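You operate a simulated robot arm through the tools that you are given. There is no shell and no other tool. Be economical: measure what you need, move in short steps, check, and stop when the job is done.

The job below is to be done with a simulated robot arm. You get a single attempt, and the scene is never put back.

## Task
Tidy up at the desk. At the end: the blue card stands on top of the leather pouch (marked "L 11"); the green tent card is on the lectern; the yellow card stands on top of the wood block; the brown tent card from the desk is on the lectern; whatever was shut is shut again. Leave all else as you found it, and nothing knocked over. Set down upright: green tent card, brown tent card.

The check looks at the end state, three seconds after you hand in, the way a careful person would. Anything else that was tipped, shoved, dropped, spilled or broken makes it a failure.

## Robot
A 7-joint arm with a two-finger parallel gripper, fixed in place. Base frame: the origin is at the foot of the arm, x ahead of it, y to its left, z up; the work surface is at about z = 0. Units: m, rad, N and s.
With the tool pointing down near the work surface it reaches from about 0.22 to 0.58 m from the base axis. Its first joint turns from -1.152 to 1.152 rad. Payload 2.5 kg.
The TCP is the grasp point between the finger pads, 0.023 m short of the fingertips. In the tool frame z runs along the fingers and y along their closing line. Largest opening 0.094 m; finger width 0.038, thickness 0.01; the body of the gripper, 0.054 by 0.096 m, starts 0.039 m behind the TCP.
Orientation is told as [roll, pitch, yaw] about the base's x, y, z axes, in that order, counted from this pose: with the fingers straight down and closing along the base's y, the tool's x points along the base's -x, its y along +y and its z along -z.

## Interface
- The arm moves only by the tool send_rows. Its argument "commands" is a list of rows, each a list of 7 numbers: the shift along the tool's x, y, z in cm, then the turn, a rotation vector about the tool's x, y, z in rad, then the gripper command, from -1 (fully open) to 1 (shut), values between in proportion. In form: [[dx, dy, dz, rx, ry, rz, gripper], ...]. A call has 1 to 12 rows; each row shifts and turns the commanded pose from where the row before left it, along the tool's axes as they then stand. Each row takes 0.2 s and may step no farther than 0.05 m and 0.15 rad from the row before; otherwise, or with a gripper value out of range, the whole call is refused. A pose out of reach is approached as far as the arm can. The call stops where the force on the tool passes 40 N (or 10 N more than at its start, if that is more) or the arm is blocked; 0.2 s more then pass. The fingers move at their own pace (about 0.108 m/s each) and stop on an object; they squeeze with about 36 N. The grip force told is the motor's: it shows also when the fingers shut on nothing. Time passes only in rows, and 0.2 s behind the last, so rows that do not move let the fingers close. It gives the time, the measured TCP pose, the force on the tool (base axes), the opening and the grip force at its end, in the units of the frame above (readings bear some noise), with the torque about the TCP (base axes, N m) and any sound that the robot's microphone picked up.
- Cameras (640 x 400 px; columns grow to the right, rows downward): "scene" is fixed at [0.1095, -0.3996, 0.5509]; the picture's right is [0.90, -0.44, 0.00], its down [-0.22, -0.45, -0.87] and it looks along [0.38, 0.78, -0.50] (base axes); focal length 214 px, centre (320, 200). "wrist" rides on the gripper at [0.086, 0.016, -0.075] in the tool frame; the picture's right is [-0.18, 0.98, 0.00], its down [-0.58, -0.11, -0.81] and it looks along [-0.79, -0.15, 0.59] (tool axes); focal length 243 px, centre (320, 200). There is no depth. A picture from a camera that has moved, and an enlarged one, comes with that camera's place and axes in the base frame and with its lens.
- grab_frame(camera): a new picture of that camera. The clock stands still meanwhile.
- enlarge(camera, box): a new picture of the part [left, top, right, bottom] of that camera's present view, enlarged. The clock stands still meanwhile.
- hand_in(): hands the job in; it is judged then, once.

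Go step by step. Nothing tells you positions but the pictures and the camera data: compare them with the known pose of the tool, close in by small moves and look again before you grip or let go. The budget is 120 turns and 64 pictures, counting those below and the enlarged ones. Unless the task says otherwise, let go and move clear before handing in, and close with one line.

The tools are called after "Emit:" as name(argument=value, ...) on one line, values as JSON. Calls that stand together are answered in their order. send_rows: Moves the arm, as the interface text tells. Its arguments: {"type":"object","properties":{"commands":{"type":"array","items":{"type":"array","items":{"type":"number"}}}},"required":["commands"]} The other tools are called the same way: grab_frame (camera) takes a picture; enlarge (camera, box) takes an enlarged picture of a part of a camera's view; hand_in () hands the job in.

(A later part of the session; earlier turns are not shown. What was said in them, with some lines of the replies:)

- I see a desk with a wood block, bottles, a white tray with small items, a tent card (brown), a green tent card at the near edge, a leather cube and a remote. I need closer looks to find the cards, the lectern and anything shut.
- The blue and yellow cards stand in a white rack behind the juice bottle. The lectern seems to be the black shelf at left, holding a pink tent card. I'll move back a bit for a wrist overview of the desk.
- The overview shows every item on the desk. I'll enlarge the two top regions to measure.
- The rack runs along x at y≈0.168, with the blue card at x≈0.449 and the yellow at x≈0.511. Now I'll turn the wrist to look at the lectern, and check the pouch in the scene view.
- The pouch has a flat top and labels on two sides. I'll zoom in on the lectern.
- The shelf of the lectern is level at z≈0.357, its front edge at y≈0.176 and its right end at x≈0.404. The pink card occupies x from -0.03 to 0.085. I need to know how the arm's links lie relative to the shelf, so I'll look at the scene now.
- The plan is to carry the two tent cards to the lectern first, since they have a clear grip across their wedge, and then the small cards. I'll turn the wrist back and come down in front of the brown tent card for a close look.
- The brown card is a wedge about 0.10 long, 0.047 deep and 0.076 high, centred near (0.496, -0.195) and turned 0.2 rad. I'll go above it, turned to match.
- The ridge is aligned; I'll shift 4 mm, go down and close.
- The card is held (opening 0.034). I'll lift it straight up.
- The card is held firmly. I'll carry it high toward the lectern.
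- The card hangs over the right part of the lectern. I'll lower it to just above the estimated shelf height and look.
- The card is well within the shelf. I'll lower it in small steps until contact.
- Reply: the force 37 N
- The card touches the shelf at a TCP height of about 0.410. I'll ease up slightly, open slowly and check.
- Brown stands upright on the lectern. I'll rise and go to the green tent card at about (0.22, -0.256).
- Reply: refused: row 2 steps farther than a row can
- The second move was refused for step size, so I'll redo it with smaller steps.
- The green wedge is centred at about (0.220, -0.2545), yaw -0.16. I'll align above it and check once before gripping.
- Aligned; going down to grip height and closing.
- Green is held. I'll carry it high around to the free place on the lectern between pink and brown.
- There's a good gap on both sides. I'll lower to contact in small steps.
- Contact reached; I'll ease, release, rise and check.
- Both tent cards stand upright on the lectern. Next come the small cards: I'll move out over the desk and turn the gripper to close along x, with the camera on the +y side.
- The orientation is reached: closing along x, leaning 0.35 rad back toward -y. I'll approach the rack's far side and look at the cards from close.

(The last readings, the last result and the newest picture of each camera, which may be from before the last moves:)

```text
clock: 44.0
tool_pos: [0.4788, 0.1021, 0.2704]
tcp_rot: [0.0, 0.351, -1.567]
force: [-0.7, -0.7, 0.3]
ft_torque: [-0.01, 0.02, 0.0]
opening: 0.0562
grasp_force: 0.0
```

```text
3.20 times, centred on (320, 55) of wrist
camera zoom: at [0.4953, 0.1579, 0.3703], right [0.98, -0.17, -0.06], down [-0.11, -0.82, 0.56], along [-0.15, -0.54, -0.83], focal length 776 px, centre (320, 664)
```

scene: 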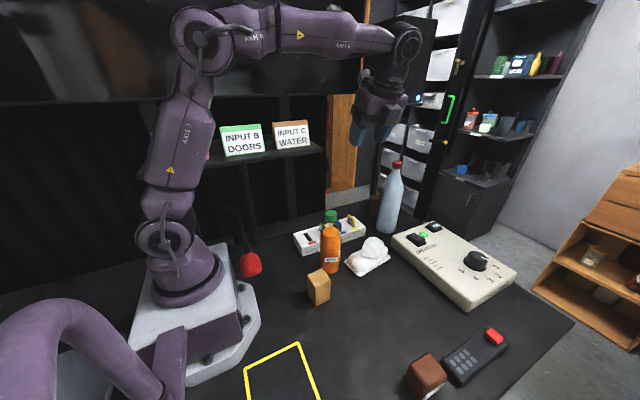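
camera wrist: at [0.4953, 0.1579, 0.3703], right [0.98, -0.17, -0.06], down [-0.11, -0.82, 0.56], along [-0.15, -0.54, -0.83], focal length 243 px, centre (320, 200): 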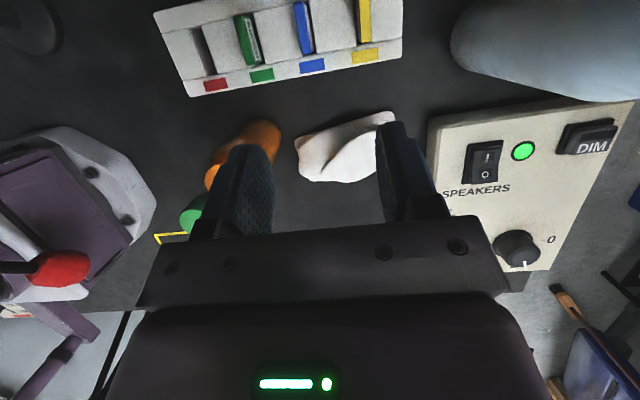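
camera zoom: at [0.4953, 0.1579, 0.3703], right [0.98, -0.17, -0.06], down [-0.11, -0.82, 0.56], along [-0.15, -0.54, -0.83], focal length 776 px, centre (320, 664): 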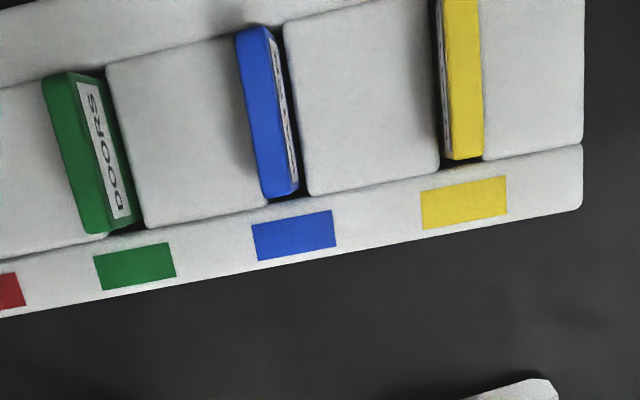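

I triangulate the blue card's top at (0.460, 0.1705) and the yellow's at (0.522, 0.1705), with tops at z≈0.065. I'll go to a standoff above the yellow along the tool axis.

Emit:
send_rows(commands=[[-0.32, 1.44, 2.91, 0, 0, 0, -0.2], [-0.32, 1.44, 2.91, 0, 0, 0, -0.2], [-0.32, 1.44, 2.91, 0, 0, 0, -0.2], [0, 0, 3.5, 0, 0, 0, -0.2], [0, 0, 2.5, 0, 0, 0, -0.2], [0, 0, 0, 0, 0, 0, -0.2]])

Emit:
grab_frame(camera="wrist")

Emit:
enlarge(camera="scene", box=[250, 80, 450, 280])

```text
clock: 45.4
tool_pos: [0.5219, 0.1408, 0.1266]
tcp_rot: [-0.001, 0.35, -1.569]
force: [-0.1, -0.5, -0.6]
ft_torque: [0.01, 0.01, 0.01]
opening: 0.0566
grasp_force: 0.0
```

```text
24 pictures are left
camera wrist: at [0.5381, 0.1971, 0.2271], right [0.98, -0.17, -0.06], down [-0.11, -0.82, 0.56], along [-0.15, -0.54, -0.83], focal length 243 px, centre (320, 200)
```

wrist: 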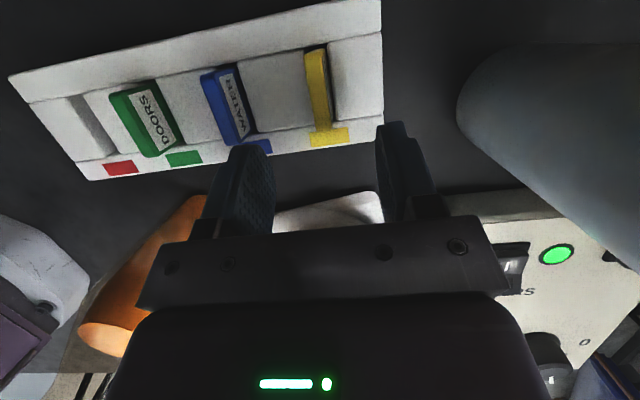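

```text
2.00 times, centred on (350, 180) of scene
camera zoom: at [0.1095, -0.3996, 0.5509], right [0.9, -0.44, 0.0], down [-0.22, -0.45, -0.87], along [0.38, 0.78, -0.5], focal length 429 px, centre (260, 240)
```

zoom: 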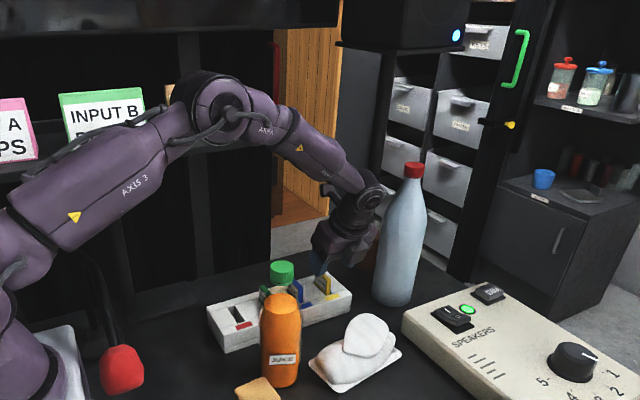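

The yellow card is centred at (0.522, 0.171), as planned, and the arm is clear of the shelf and bottles. I'll go in to grip depth.

Emit:
send_rows(commands=[[0.15, 0, 3, 0, 0, 0, -0.2], [0.15, 0, 2.4, 0, 0, 0, -0.2], [0, 0, 0.5, 0, 0, 0, -0.2], [0, 0, 0, 0, 0, 0, -0.2]])

Emit:
grab_frame(camera="wrist")

```text
clock: 46.4
tool_pos: [0.5227, 0.1665, 0.0749]
tcp_rot: [-0.001, 0.351, -1.569]
force: [0.0, 0.4, 0.3]
ft_torque: [0.01, 0.0, -0.02]
opening: 0.0564
grasp_force: 0.0
```

```text
22 pictures are left
camera wrist: at [0.5381, 0.2223, 0.174], right [0.98, -0.17, -0.06], down [-0.11, -0.82, 0.56], along [-0.15, -0.54, -0.83], focal length 243 px, centre (320, 200)
```

wrist: 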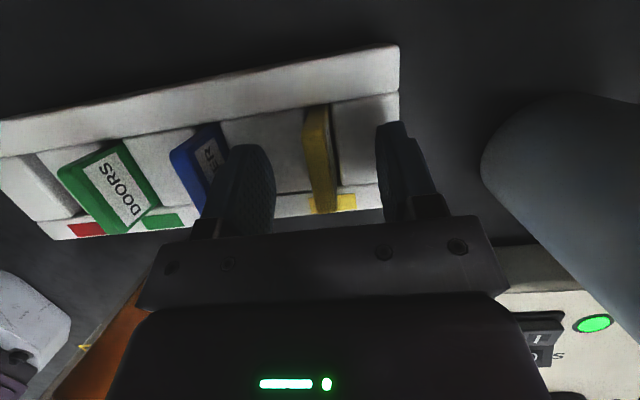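

The fingers straddle the card. I'll close, then lift straight up and check.

Emit:
send_rows(commands=[[0, 0, 0.3, 0, 0, 0, -0.2], [0, 0, 0, 0, 0, 0, 0.3], [0, 0, 0, 0, 0, 0, 1], [0, 0, 0, 0, 0, 0, 1], [0, 0, 0, 0, 0, 0, 1], [0.34, 0, -0.94, 0, 0, 0, 1], [0.69, 0, -1.88, 0, 0, 0, 1], [0.69, 0, -1.88, 0, 0, 0, 1], [1.03, 0, -2.82, 0, 0, 0, 1], [0, 0, 0, 0, 0, 0, 1]])

Emit:
grab_frame(camera="wrist")

```text
clock: 48.6
tool_pos: [0.5224, 0.1686, 0.1515]
tcp_rot: [-0.001, 0.348, -1.571]
force: [-0.2, -0.8, -0.3]
ft_torque: [0.01, 0.0, 0.03]
opening: 0.0089
grasp_force: 36.0
```

```text
21 pictures are left
camera wrist: at [0.5382, 0.2246, 0.2517], right [0.98, -0.17, -0.06], down [-0.11, -0.82, 0.56], along [-0.15, -0.54, -0.83], focal length 243 px, centre (320, 200)
```

wrist: 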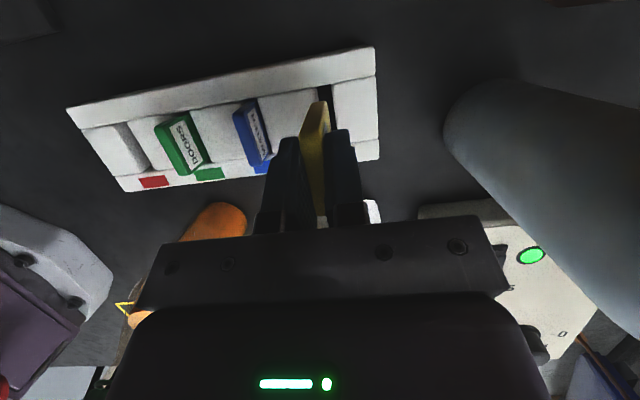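

The yellow card is out and held (9 mm thick). I'll rise and carry it above the wood block, then look.

Emit:
send_rows(commands=[[-0.34, 0, -3.74, 0, 0, 0, 1], [-0.34, 0, -3.74, 0, 0, 0, 1], [-0.34, 0, -3.74, 0, 0, 0, 1], [-0.34, 0, -3.74, 0, 0, 0, 1], [-0.34, 0, -3.74, 0, 0, 0, 1], [-1.88, -3.5, -0.69, 0, 0, 0, 1], [-1.88, -3.5, -0.69, 0, 0, 0, 1], [-1.88, -3.5, -0.69, 0, 0, 0, 1], [-1.88, -3.5, -0.69, 0, 0, 0, 1], [-1.88, -3.5, -0.69, 0, 0, 0, 1], [-1.88, -3.5, -0.69, 0, 0, 0, 1], [-1.88, -3.5, -0.69, 0, 0, 0, 1]])

Emit:
grab_frame(camera="wrist")

Emit:
enlarge(camera="scene", box=[220, 140, 420, 320])

```text
clock: 51.2
tool_pos: [0.2768, -0.0576, 0.3208]
tcp_rot: [-0.001, 0.351, -1.571]
force: [0.1, -0.1, 0.3]
ft_torque: [0.0, 0.02, 0.01]
opening: 0.0089
grasp_force: 36.3
```

```text
20 pictures are left
camera wrist: at [0.2918, -0.0011, 0.4205], right [0.98, -0.17, -0.06], down [-0.11, -0.82, 0.56], along [-0.15, -0.54, -0.83], focal length 243 px, centre (320, 200)
```

wrist: 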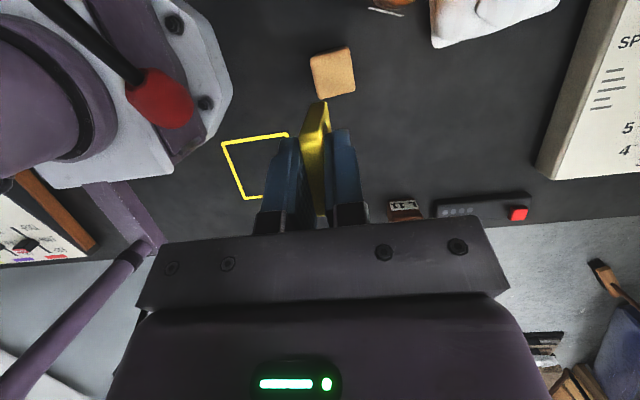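

```text
2.22 times, centred on (320, 230) of scene
camera zoom: at [0.1095, -0.3996, 0.5509], right [0.9, -0.44, 0.0], down [-0.22, -0.45, -0.87], along [0.38, 0.78, -0.5], focal length 477 px, centre (320, 133)
```

zoom: 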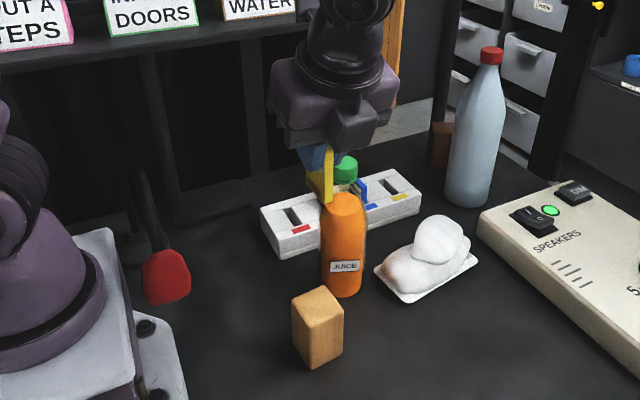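

The card's lower edge is about 0.057 below the TCP. The block's top centre is about (0.280, -0.041) at z≈0.09, with its sides nearly along the axes. I'll lower to just above it.

Emit:
send_rows(commands=[[-1.03, 0.08, 3.77, 0, 0, 0, 1], [-1.03, 0.08, 3.77, 0, 0, 0, 1], [-1.03, 0.08, 3.77, 0, 0, 0, 1], [-1.03, 0.08, 3.77, 0, 0, 0, 1], [0, 0, 0, 0, 0, 0, 1]])

Emit:
enlarge(camera="scene", box=[270, 220, 370, 320])

Emit:
enlarge(camera="wrist", box=[240, 20, 400, 180])

```text
clock: 52.4
tool_pos: [0.2782, -0.0423, 0.1636]
tcp_rot: [-0.001, 0.352, -1.57]
force: [0.0, 0.3, 0.5]
ft_torque: [-0.01, 0.03, -0.02]
opening: 0.009
grasp_force: 36.3
```

```text
4.00 times, centred on (320, 270) of scene
camera zoom: at [0.1095, -0.3996, 0.5509], right [0.9, -0.44, 0.0], down [-0.22, -0.45, -0.87], along [0.38, 0.78, -0.5], focal length 858 px, centre (320, -80)
```

zoom: 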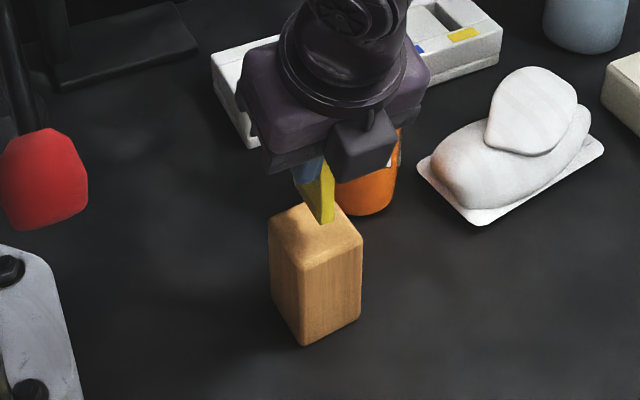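

```text
2.50 times, centred on (320, 100) of wrist
camera zoom: at [0.2951, 0.0137, 0.2647], right [0.98, -0.17, -0.06], down [-0.11, -0.82, 0.56], along [-0.15, -0.54, -0.83], focal length 606 px, centre (320, 450)
```

zoom: 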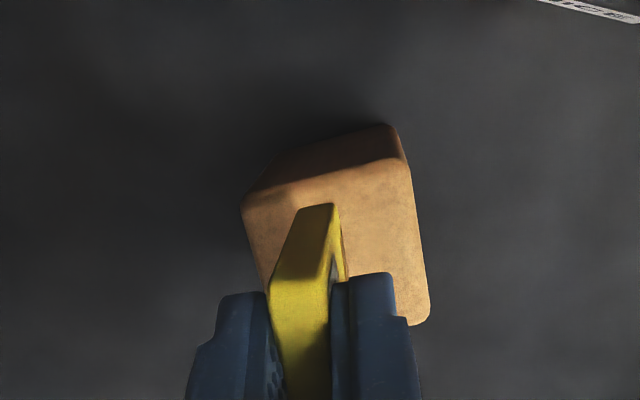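

The card is centred over the block. I'll lower in small vertical steps to contact.

Emit:
send_rows(commands=[[-0.38, 0.15, 1.03, 0, 0, 0, 1], [0, 0, 0, 0, 0, 0, 1]])

Emit:
send_rows(commands=[[-0.086, 0, 0.235, 0, 0, 0, 1], [0, 0, 0, 0, 0, 0, 1]])

Emit:
send_rows(commands=[[-0.086, 0, 0.235, 0, 0, 0, 1], [0, 0, 0, 0, 0, 0, 1]])

```text
clock: 53.0
tool_pos: [0.2808, -0.0424, 0.1531]
tcp_rot: [0.0, 0.352, -1.57]
force: [0.7, -1.6, -0.8]
ft_torque: [0.01, 0.01, 0.02]
opening: 0.0091
grasp_force: 35.8
```

```text
clock: 53.6
tool_pos: [0.2821, -0.0405, 0.1517]
tcp_rot: [-0.001, 0.35, -1.57]
force: [0.1, -0.8, 0.0]
ft_torque: [0.03, -0.02, -0.02]
opening: 0.0089
grasp_force: 36.2
```

```text
clock: 54.2
tool_pos: [0.2825, -0.0418, 0.1487]
tcp_rot: [0.001, 0.352, -1.569]
force: [0.3, -0.2, -0.2]
ft_torque: [0.02, 0.02, 0.01]
opening: 0.0088
grasp_force: 36.1
```

Emit:
send_rows(commands=[[-0.07, 0, 0.19, 0, 0, 0, 1], [0, 0, 0, 0, 0, 0, 1]])

Emit:
send_rows(commands=[[-0.07, 0, 0.19, 0, 0, 0, 1], [0, 0, 0, 0, 0, 0, 1]])

```text
clock: 54.8
tool_pos: [0.2816, -0.0428, 0.1466]
tcp_rot: [0.001, 0.351, -1.569]
force: [-0.3, -0.2, -0.7]
ft_torque: [-0.04, 0.03, 0.02]
opening: 0.0088
grasp_force: 35.8
```

```text
clock: 55.4
tool_pos: [0.2825, -0.0424, 0.1465]
tcp_rot: [0.001, 0.351, -1.57]
force: [0.9, -0.1, -0.8]
ft_torque: [0.01, 0.0, -0.02]
opening: 0.0088
grasp_force: 35.5
```

No contact yet; I'll continue in fine steps.

Emit:
send_rows(commands=[[-0.07, 0, 0.19, 0, 0, 0, 1], [0, 0, 0, 0, 0, 0, 1]])

Emit:
send_rows(commands=[[-0.07, 0, 0.19, 0, 0, 0, 1], [0, 0, 0, 0, 0, 0, 1]])

Emit:
enlarge(camera="scene", box=[285, 225, 345, 275])

```text
clock: 56.0
tool_pos: [0.281, -0.043, 0.1437]
tcp_rot: [0.001, 0.351, -1.57]
force: [0.0, -0.3, -0.6]
ft_torque: [0.01, -0.01, -0.01]
opening: 0.0089
grasp_force: 35.8
```

```text
clock: 56.6
tool_pos: [0.2812, -0.0432, 0.1419]
tcp_rot: [0.003, 0.35, -1.569]
force: [-4.7, -1.8, 26.0]
ft_torque: [0.04, 0.22, 0.04]
opening: 0.0091
grasp_force: 35.8
```

```text
8.00 times, centred on (315, 250) of scene
camera zoom: at [0.1094, -0.3996, 0.5509], right [0.9, -0.44, 0.0], down [-0.22, -0.45, -0.87], along [0.38, 0.78, -0.5], focal length 1716 px, centre (360, -200)
```

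zoom: 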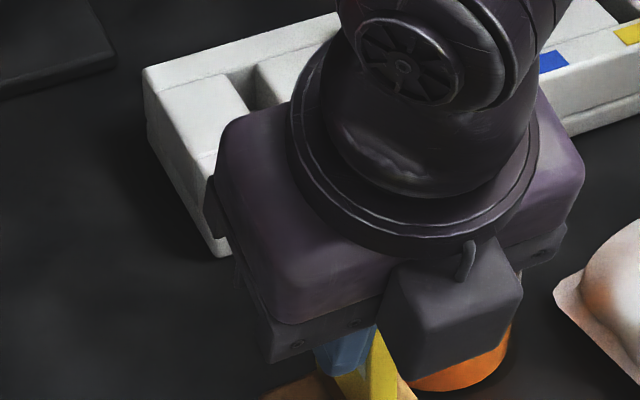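

Contact with 26 N. I'll ease off, open gently and withdraw along the tool axis.

Emit:
send_rows(commands=[[0.05, 0, -0.14, 0, 0, 0, 1], [0, 0, 0, 0, 0, 0, 0.75], [0, 0, 0, 0, 0, 0, 0.5], [0, 0, 0, 0, 0, 0, 0.2], [0, 0, 0, 0, 0, 0, 0.0], [0, 0, 0, 0, 0, 0, 0.0], [0, 0, -2, 0, 0, 0, 0.0], [0, 0, -4, 0, 0, 0, 0.0], [0, 0, -4.5, 0, 0, 0, 0.0], [0, 0, -4.5, 0, 0, 0, 0.0]])

Emit:
grab_frame(camera="wrist")

```text
clock: 58.8
tool_pos: [0.2812, -0.0962, 0.2831]
tcp_rot: [-0.002, 0.351, -1.569]
force: [0.0, 0.8, 0.5]
ft_torque: [-0.01, 0.0, -0.01]
opening: 0.047
grasp_force: 0.1
```

```text
15 pictures are left
camera wrist: at [0.2982, -0.0407, 0.3828], right [0.98, -0.17, -0.06], down [-0.11, -0.82, 0.56], along [-0.15, -0.54, -0.83], focal length 243 px, centre (320, 200)
```

wrist: 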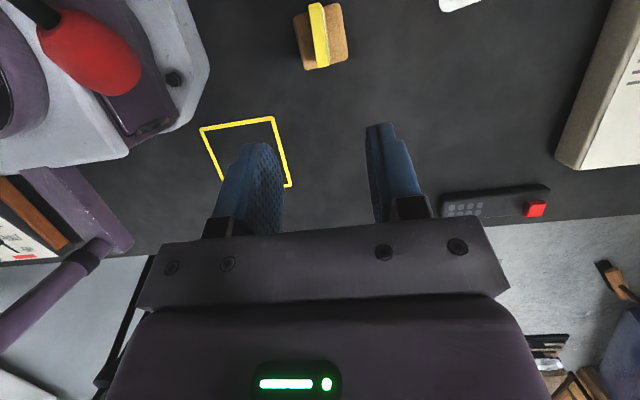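

The yellow card stands on the block. Now I'll go to the standoff above the blue card at (0.460, 0.1705), passing above the juice bottle.

Emit:
send_rows(commands=[[1.32, 0, -3.6, 0, 0, 0, -0.1], [1.32, 0, -3.6, 0, 0, 0, -0.1], [2.93, 3.58, 1.07, 0, 0, 0, -0.1], [2.93, 3.58, 1.07, 0, 0, 0, -0.1], [2.93, 3.58, 1.07, 0, 0, 0, -0.1], [2.93, 3.58, 1.07, 0, 0, 0, -0.1], [2.93, 3.58, 1.07, 0, 0, 0, -0.1], [0.03, 0, 3.68, 0, 0, 0, -0.1], [0.03, 0, 3.68, 0, 0, 0, -0.1], [0.03, 0, 3.68, 0, 0, 0, -0.1], [0.03, 0, 3.68, 0, 0, 0, -0.1], [0, 0, 0, 0, 0, 0, -0.1]])

Emit:
grab_frame(camera="wrist")

Emit:
grab_frame(camera="scene")

```text
clock: 61.4
tool_pos: [0.4604, 0.1165, 0.2207]
tcp_rot: [0.001, 0.35, -1.569]
force: [0.0, -0.5, 0.3]
ft_torque: [0.0, -0.04, -0.03]
opening: 0.0515
grasp_force: 0.2
```

```text
14 pictures are left
camera wrist: at [0.4763, 0.1729, 0.3216], right [0.98, -0.17, -0.06], down [-0.11, -0.82, 0.56], along [-0.15, -0.54, -0.83], focal length 243 px, centre (320, 200)
```

wrist: 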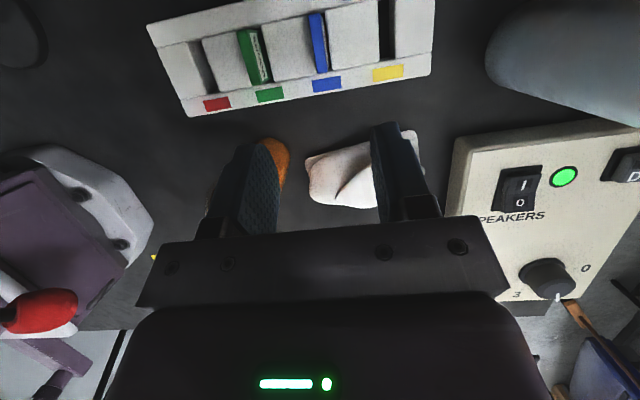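

```text
13 pictures are left
```

scene: 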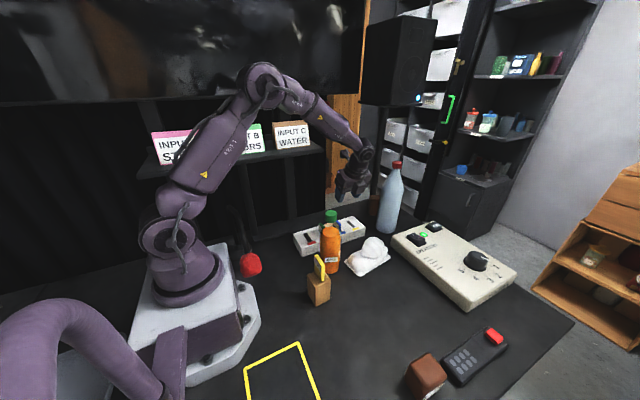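

The blue card lines up. I'll descend along the tool axis and check before closing.

Emit:
send_rows(commands=[[-0.1, -0.04, 4, 0, 0, 0, -0.1], [-0.1, -0.04, 4, 0, 0, 0, -0.1], [-0.1, -0.04, 4, 0, 0, 0, -0.1], [-0.1, -0.03, 3.1, 0, 0, 0, -0.1], [0, 0, 0, 0, 0, 0, -0.1]])

Emit:
grab_frame(camera="wrist")

```text
clock: 62.6
tool_pos: [0.4594, 0.1622, 0.08]
tcp_rot: [0.001, 0.349, -1.569]
force: [-0.2, -0.2, -1.2]
ft_torque: [0.0, 0.02, 0.0]
opening: 0.0517
grasp_force: 0.1
```

```text
12 pictures are left
camera wrist: at [0.4758, 0.2191, 0.1783], right [0.98, -0.17, -0.06], down [-0.11, -0.82, 0.56], along [-0.15, -0.54, -0.83], focal length 243 px, centre (320, 200)
```

wrist: 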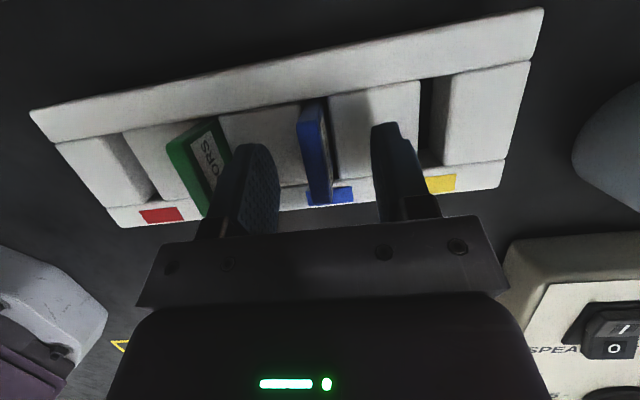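

Emit:
send_rows(commands=[[0.15, 0, 0.9, 0, 0, 0, -0.1], [0, 0, 0, 0, 0, 0, 0.3], [0, 0, 0, 0, 0, 0, 1], [0, 0, 0, 0, 0, 0, 1], [0, 0, 0, 0, 0, 0, 1], [0, 0, 0, 0, 0, 0, 1]])

Emit:
send_rows(commands=[[0.34, 0, -0.94, 0, 0, 0, 1], [0.69, 0, -1.88, 0, 0, 0, 1], [0.69, 0, -1.88, 0, 0, 0, 1], [1.03, 0, -2.82, 0, 0, 0, 1], [0, 0, 0, 0, 0, 0, 1]])

```text
clock: 64.0
tool_pos: [0.4611, 0.1666, 0.0718]
tcp_rot: [0.007, 0.35, -1.568]
force: [10.3, 0.5, 24.4]
ft_torque: [-0.21, -0.08, -0.15]
opening: 0.009
grasp_force: 36.0
```

```text
clock: 65.2
tool_pos: [0.4591, 0.165, 0.1508]
tcp_rot: [-0.001, 0.348, -1.569]
force: [0.6, -0.4, -0.1]
ft_torque: [-0.01, 0.01, -0.03]
opening: 0.0088
grasp_force: 35.8
```

The blue card is out and held. I'll rise and carry it toward the pouch, then look.

Emit:
send_rows(commands=[[-0.34, 0, -3.74, 0, 0, 0, 1], [-0.34, 0, -3.74, 0, 0, 0, 1], [-0.34, 0, -3.74, 0, 0, 0, 1], [-0.34, 0, -3.74, 0, 0, 0, 1], [-0.34, 0, -3.74, 0, 0, 0, 1], [-4.33, -1.27, -1.27, 0, 0, 0, 1], [-4.33, -1.27, -1.27, 0, 0, 0, 1], [-4.33, -1.27, -1.27, 0, 0, 0, 1], [-4.33, -1.27, -1.27, 0, 0, 0, 1], [-4.33, -1.27, -1.27, 0, 0, 0, 1], [-4.33, -1.27, -1.27, 0, 0, 0, 1], [-4.33, -1.27, -1.27, 0, 0, 0, 1]])

Emit:
grab_frame(camera="wrist")

```text
clock: 67.8
tool_pos: [0.3681, -0.2323, 0.3008]
tcp_rot: [-0.001, 0.351, -1.567]
force: [-0.4, -0.2, 0.2]
ft_torque: [0.0, 0.01, -0.03]
opening: 0.0089
grasp_force: 36.1
```

```text
11 pictures are left
camera wrist: at [0.3846, -0.1766, 0.4006], right [0.98, -0.17, -0.06], down [-0.11, -0.82, 0.56], along [-0.15, -0.54, -0.83], focal length 243 px, centre (320, 200)
```

wrist: 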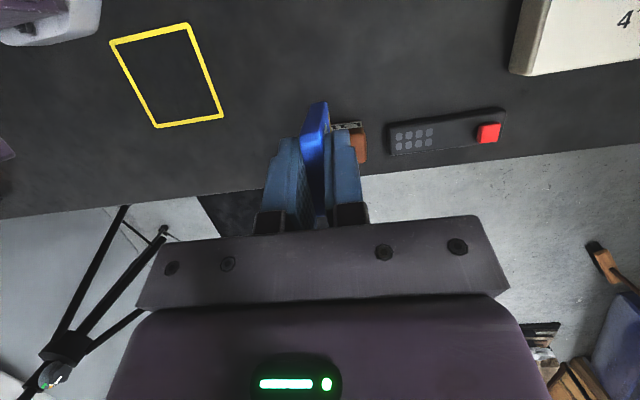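

The pouch is partly hidden behind the card; I'll move straight above it.

Emit:
send_rows(commands=[[-4.47, 0.5, -0.57, 0, 0, 0, 1], [-4.47, 0.5, -0.57, 0, 0, 0, 1], [0, 0, 0, 0, 0, 0, 1]])

Emit:
enlarge(camera="wrist", box=[240, 20, 440, 160])

```text
clock: 68.6
tool_pos: [0.3784, -0.3177, 0.2789]
tcp_rot: [0.001, 0.35, -1.57]
force: [0.1, -0.1, 0.4]
ft_torque: [0.05, -0.02, -0.01]
opening: 0.0089
grasp_force: 36.2
```

```text
2.86 times, centred on (340, 90) of wrist
camera zoom: at [0.3943, -0.2621, 0.3788], right [0.98, -0.17, -0.06], down [-0.11, -0.82, 0.56], along [-0.15, -0.54, -0.83], focal length 693 px, centre (263, 514)
```

zoom: 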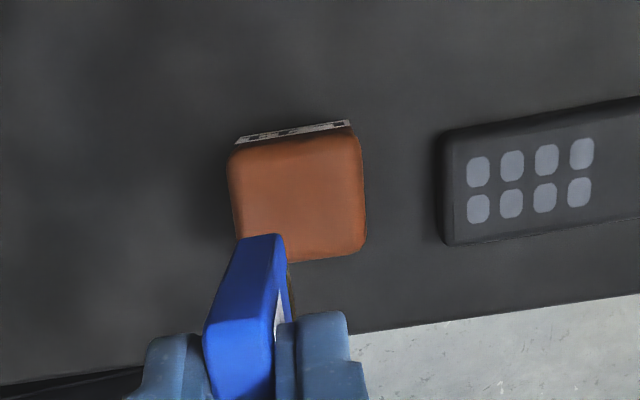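

The pouch's top is about 0.05 by 0.046, centred near (0.380, -0.3165) and aligned with the axes. I'll lower to just above it and look.

Emit:
send_rows(commands=[[-1.49, 0.05, 3.85, 0, 0, 0, 1], [-1.49, 0.05, 3.85, 0, 0, 0, 1], [-1.49, 0.05, 3.85, 0, 0, 0, 1], [0, 0, 0, 0, 0, 0, 1]])

Emit:
enlarge(camera="wrist", box=[240, 20, 400, 180])

Emit:
enlarge(camera="scene", box=[360, 260, 520, 400])

```text
clock: 69.6
tool_pos: [0.3838, -0.3206, 0.1533]
tcp_rot: [0.001, 0.352, -1.568]
force: [-1.0, 0.2, -0.5]
ft_torque: [-0.01, -0.05, 0.01]
opening: 0.0091
grasp_force: 36.2
```

```text
2.50 times, centred on (320, 100) of wrist
camera zoom: at [0.3999, -0.264, 0.2536], right [0.98, -0.17, -0.06], down [-0.11, -0.82, 0.56], along [-0.15, -0.54, -0.83], focal length 606 px, centre (320, 450)
```

zoom: 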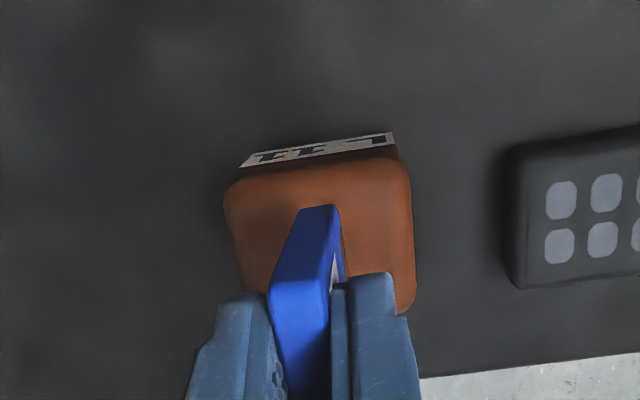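

```text
2.86 times, centred on (440, 330) of scene
camera zoom: at [0.1095, -0.3996, 0.5509], right [0.9, -0.44, 0.0], down [-0.22, -0.45, -0.87], along [0.38, 0.78, -0.5], focal length 613 px, centre (-23, -171)
```

zoom: 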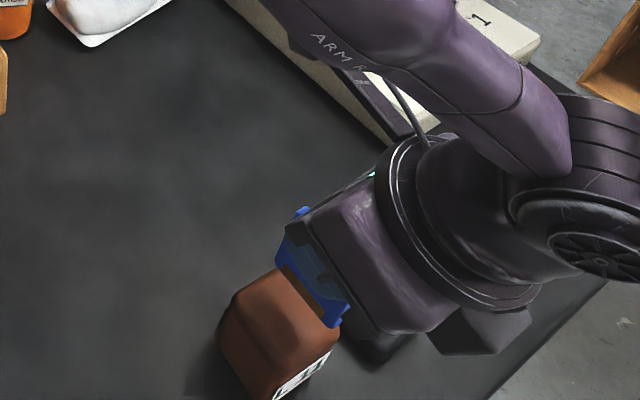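

The card is over the middle of the pouch, with a 2.5 mm correction in x. I'll lower to near contact, then step down finely.

Emit:
send_rows(commands=[[-0.4, -0.12, 1.24, 0, 0, 0, 1], [-0.4, -0.13, 1.24, 0, 0, 0, 1], [0, 0, 0, 0, 0, 0, 1]])

Emit:
send_rows(commands=[[-0.1, 0, 0.28, 0, 0, 0, 1], [0, 0, 0, 0, 0, 0, 1]])

Emit:
send_rows(commands=[[-0.07, 0, 0.19, 0, 0, 0, 1], [0, 0, 0, 0, 0, 0, 1]])

```text
clock: 70.4
tool_pos: [0.3812, -0.3179, 0.1271]
tcp_rot: [0.0, 0.351, -1.569]
force: [-1.0, -0.5, 0.1]
ft_torque: [-0.02, -0.02, 0.01]
opening: 0.0088
grasp_force: 36.4
```

```text
clock: 71.0
tool_pos: [0.3818, -0.3196, 0.1266]
tcp_rot: [0.002, 0.351, -1.567]
force: [-1.6, 5.0, 20.1]
ft_torque: [0.46, 0.09, 0.04]
opening: 0.009
grasp_force: 35.3
```

```text
clock: 71.6
tool_pos: [0.3812, -0.3196, 0.1265]
tcp_rot: [0.004, 0.349, -1.57]
force: [-1.2, 3.1, 28.4]
ft_torque: [0.05, 0.07, 0.01]
opening: 0.009
grasp_force: 35.6
```

Contact is made. I'll relieve the pressing, open gently and withdraw along the tool axis.

Emit:
send_rows(commands=[[0.12, 0, -0.33, 0, 0, 0, 1], [0, 0, 0, 0, 0, 0, 1]])

Emit:
send_rows(commands=[[0, 0, 0, 0, 0, 0, 0.75], [0, 0, 0, 0, 0, 0, 0.5], [0, 0, 0, 0, 0, 0, 0.2], [0, 0, 0, 0, 0, 0, 0.0], [0, 0, 0, 0, 0, 0, 0.0], [0, 0, -2, 0, 0, 0, 0.0], [0, 0, -4, 0, 0, 0, 0.0], [0, 0, -4, 0, 0, 0, 0.0], [0, 0, -4, 0, 0, 0, 0.0]])

Emit:
grab_frame(camera="wrist")

```text
clock: 72.2
tool_pos: [0.3788, -0.3186, 0.1276]
tcp_rot: [-0.004, 0.351, -1.571]
force: [1.0, -1.0, 4.3]
ft_torque: [-0.13, -0.02, -0.01]
opening: 0.0092
grasp_force: 36.2
```

```text
clock: 74.2
tool_pos: [0.3799, -0.364, 0.2594]
tcp_rot: [0.0, 0.351, -1.568]
force: [0.5, 0.4, 0.3]
ft_torque: [-0.02, 0.01, 0.0]
opening: 0.047
grasp_force: 0.1
```

```text
7 pictures are left
camera wrist: at [0.3963, -0.3082, 0.3586], right [0.98, -0.17, -0.06], down [-0.11, -0.82, 0.56], along [-0.15, -0.54, -0.83], focal length 243 px, centre (320, 200)
```

wrist: 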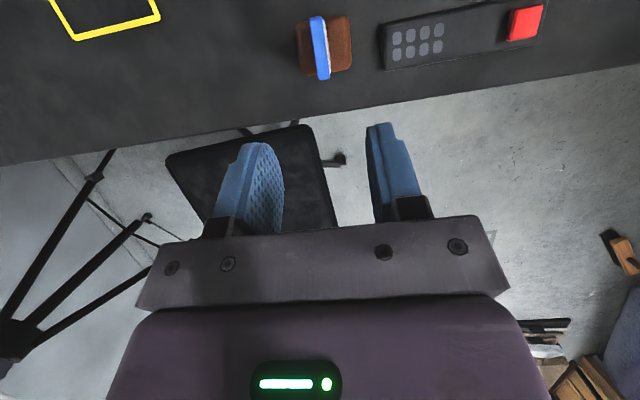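

The blue card stands on the pouch. I'll move clear upward and check the whole scene.

Emit:
send_rows(commands=[[1.37, 0, -3.76, 0, 0, 0, 0], [1.37, 0, -3.76, 0, 0, 0, 0], [1.37, 0, -3.76, 0, 0, 0, 0], [1.37, 0, -3.76, 0, 0, 0, 0], [1.37, 0, -3.76, 0, 0, 0, 0], [3.8, -2, 1.4, 0, 0, 0, 0], [3.8, -2, 1.4, 0, 0, 0, 0], [3.8, -2, 1.4, 0, 0, 0, 0], [3.8, -2, 1.4, 0, 0, 0, 0], [3.8, 0, 1.4, 0, 0, 0, 0], [0, 0, 0, 0, 0, 0, 0]])

Emit:
grab_frame(camera="scene")

Emit:
enlarge(camera="scene", box=[270, 190, 450, 310])

Emit:
enlarge(camera="scene", box=[370, 280, 530, 400])

```text
clock: 76.6
tool_pos: [0.2959, -0.1614, 0.3576]
tcp_rot: [-0.001, 0.35, -1.569]
force: [0.1, 0.3, 0.1]
ft_torque: [0.03, 0.0, -0.02]
opening: 0.0472
grasp_force: 0.0
out of reach, approached as far as the arm can: row 3, 4, 5
```

```text
6 pictures are left
```

scene: 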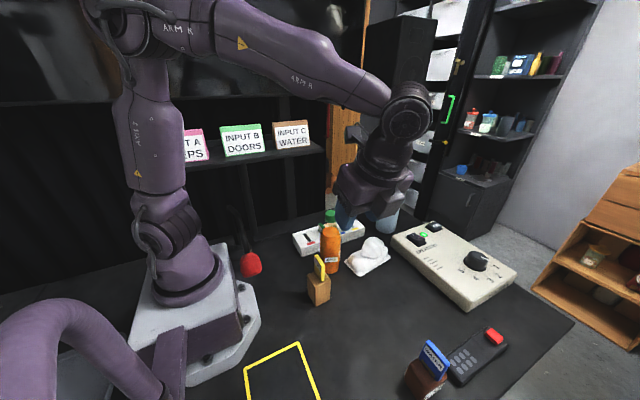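

```text
3.33 times, centred on (360, 250) of scene
camera zoom: at [0.1094, -0.3996, 0.5509], right [0.9, -0.44, 0.0], down [-0.22, -0.45, -0.87], along [0.38, 0.78, -0.5], focal length 715 px, centre (187, 33)
```

zoom: 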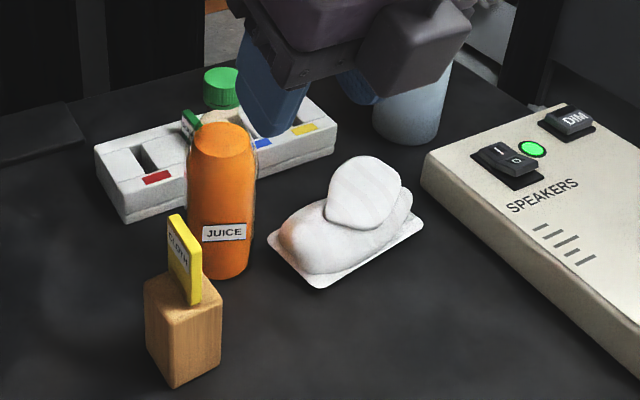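

```text
3.33 times, centred on (450, 340) of scene
camera zoom: at [0.1094, -0.3996, 0.5509], right [0.9, -0.44, 0.0], down [-0.22, -0.45, -0.87], along [0.38, 0.78, -0.5], focal length 715 px, centre (-113, -267)
```

zoom: 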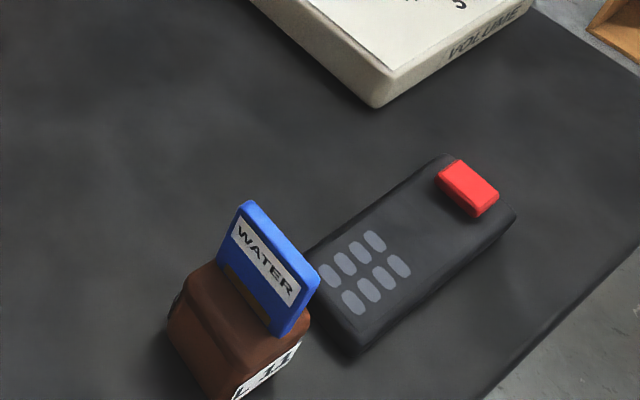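

Everything stands as asked: blue on the pouch, yellow on the block, and both tent cards upright on the lectern. The arm is clear, I opened nothing, and the rest looks untouched, so I'm handing in.

Emit:
hand_in()

```text
The job is handed in.
```

The blue card stands on the pouch marked "L 11", the yellow card stands on the wood block, and the green and brown tent cards are upright on the lectern. I opened nothing, and the final pictures showed nothing tipped or visibly out of place.
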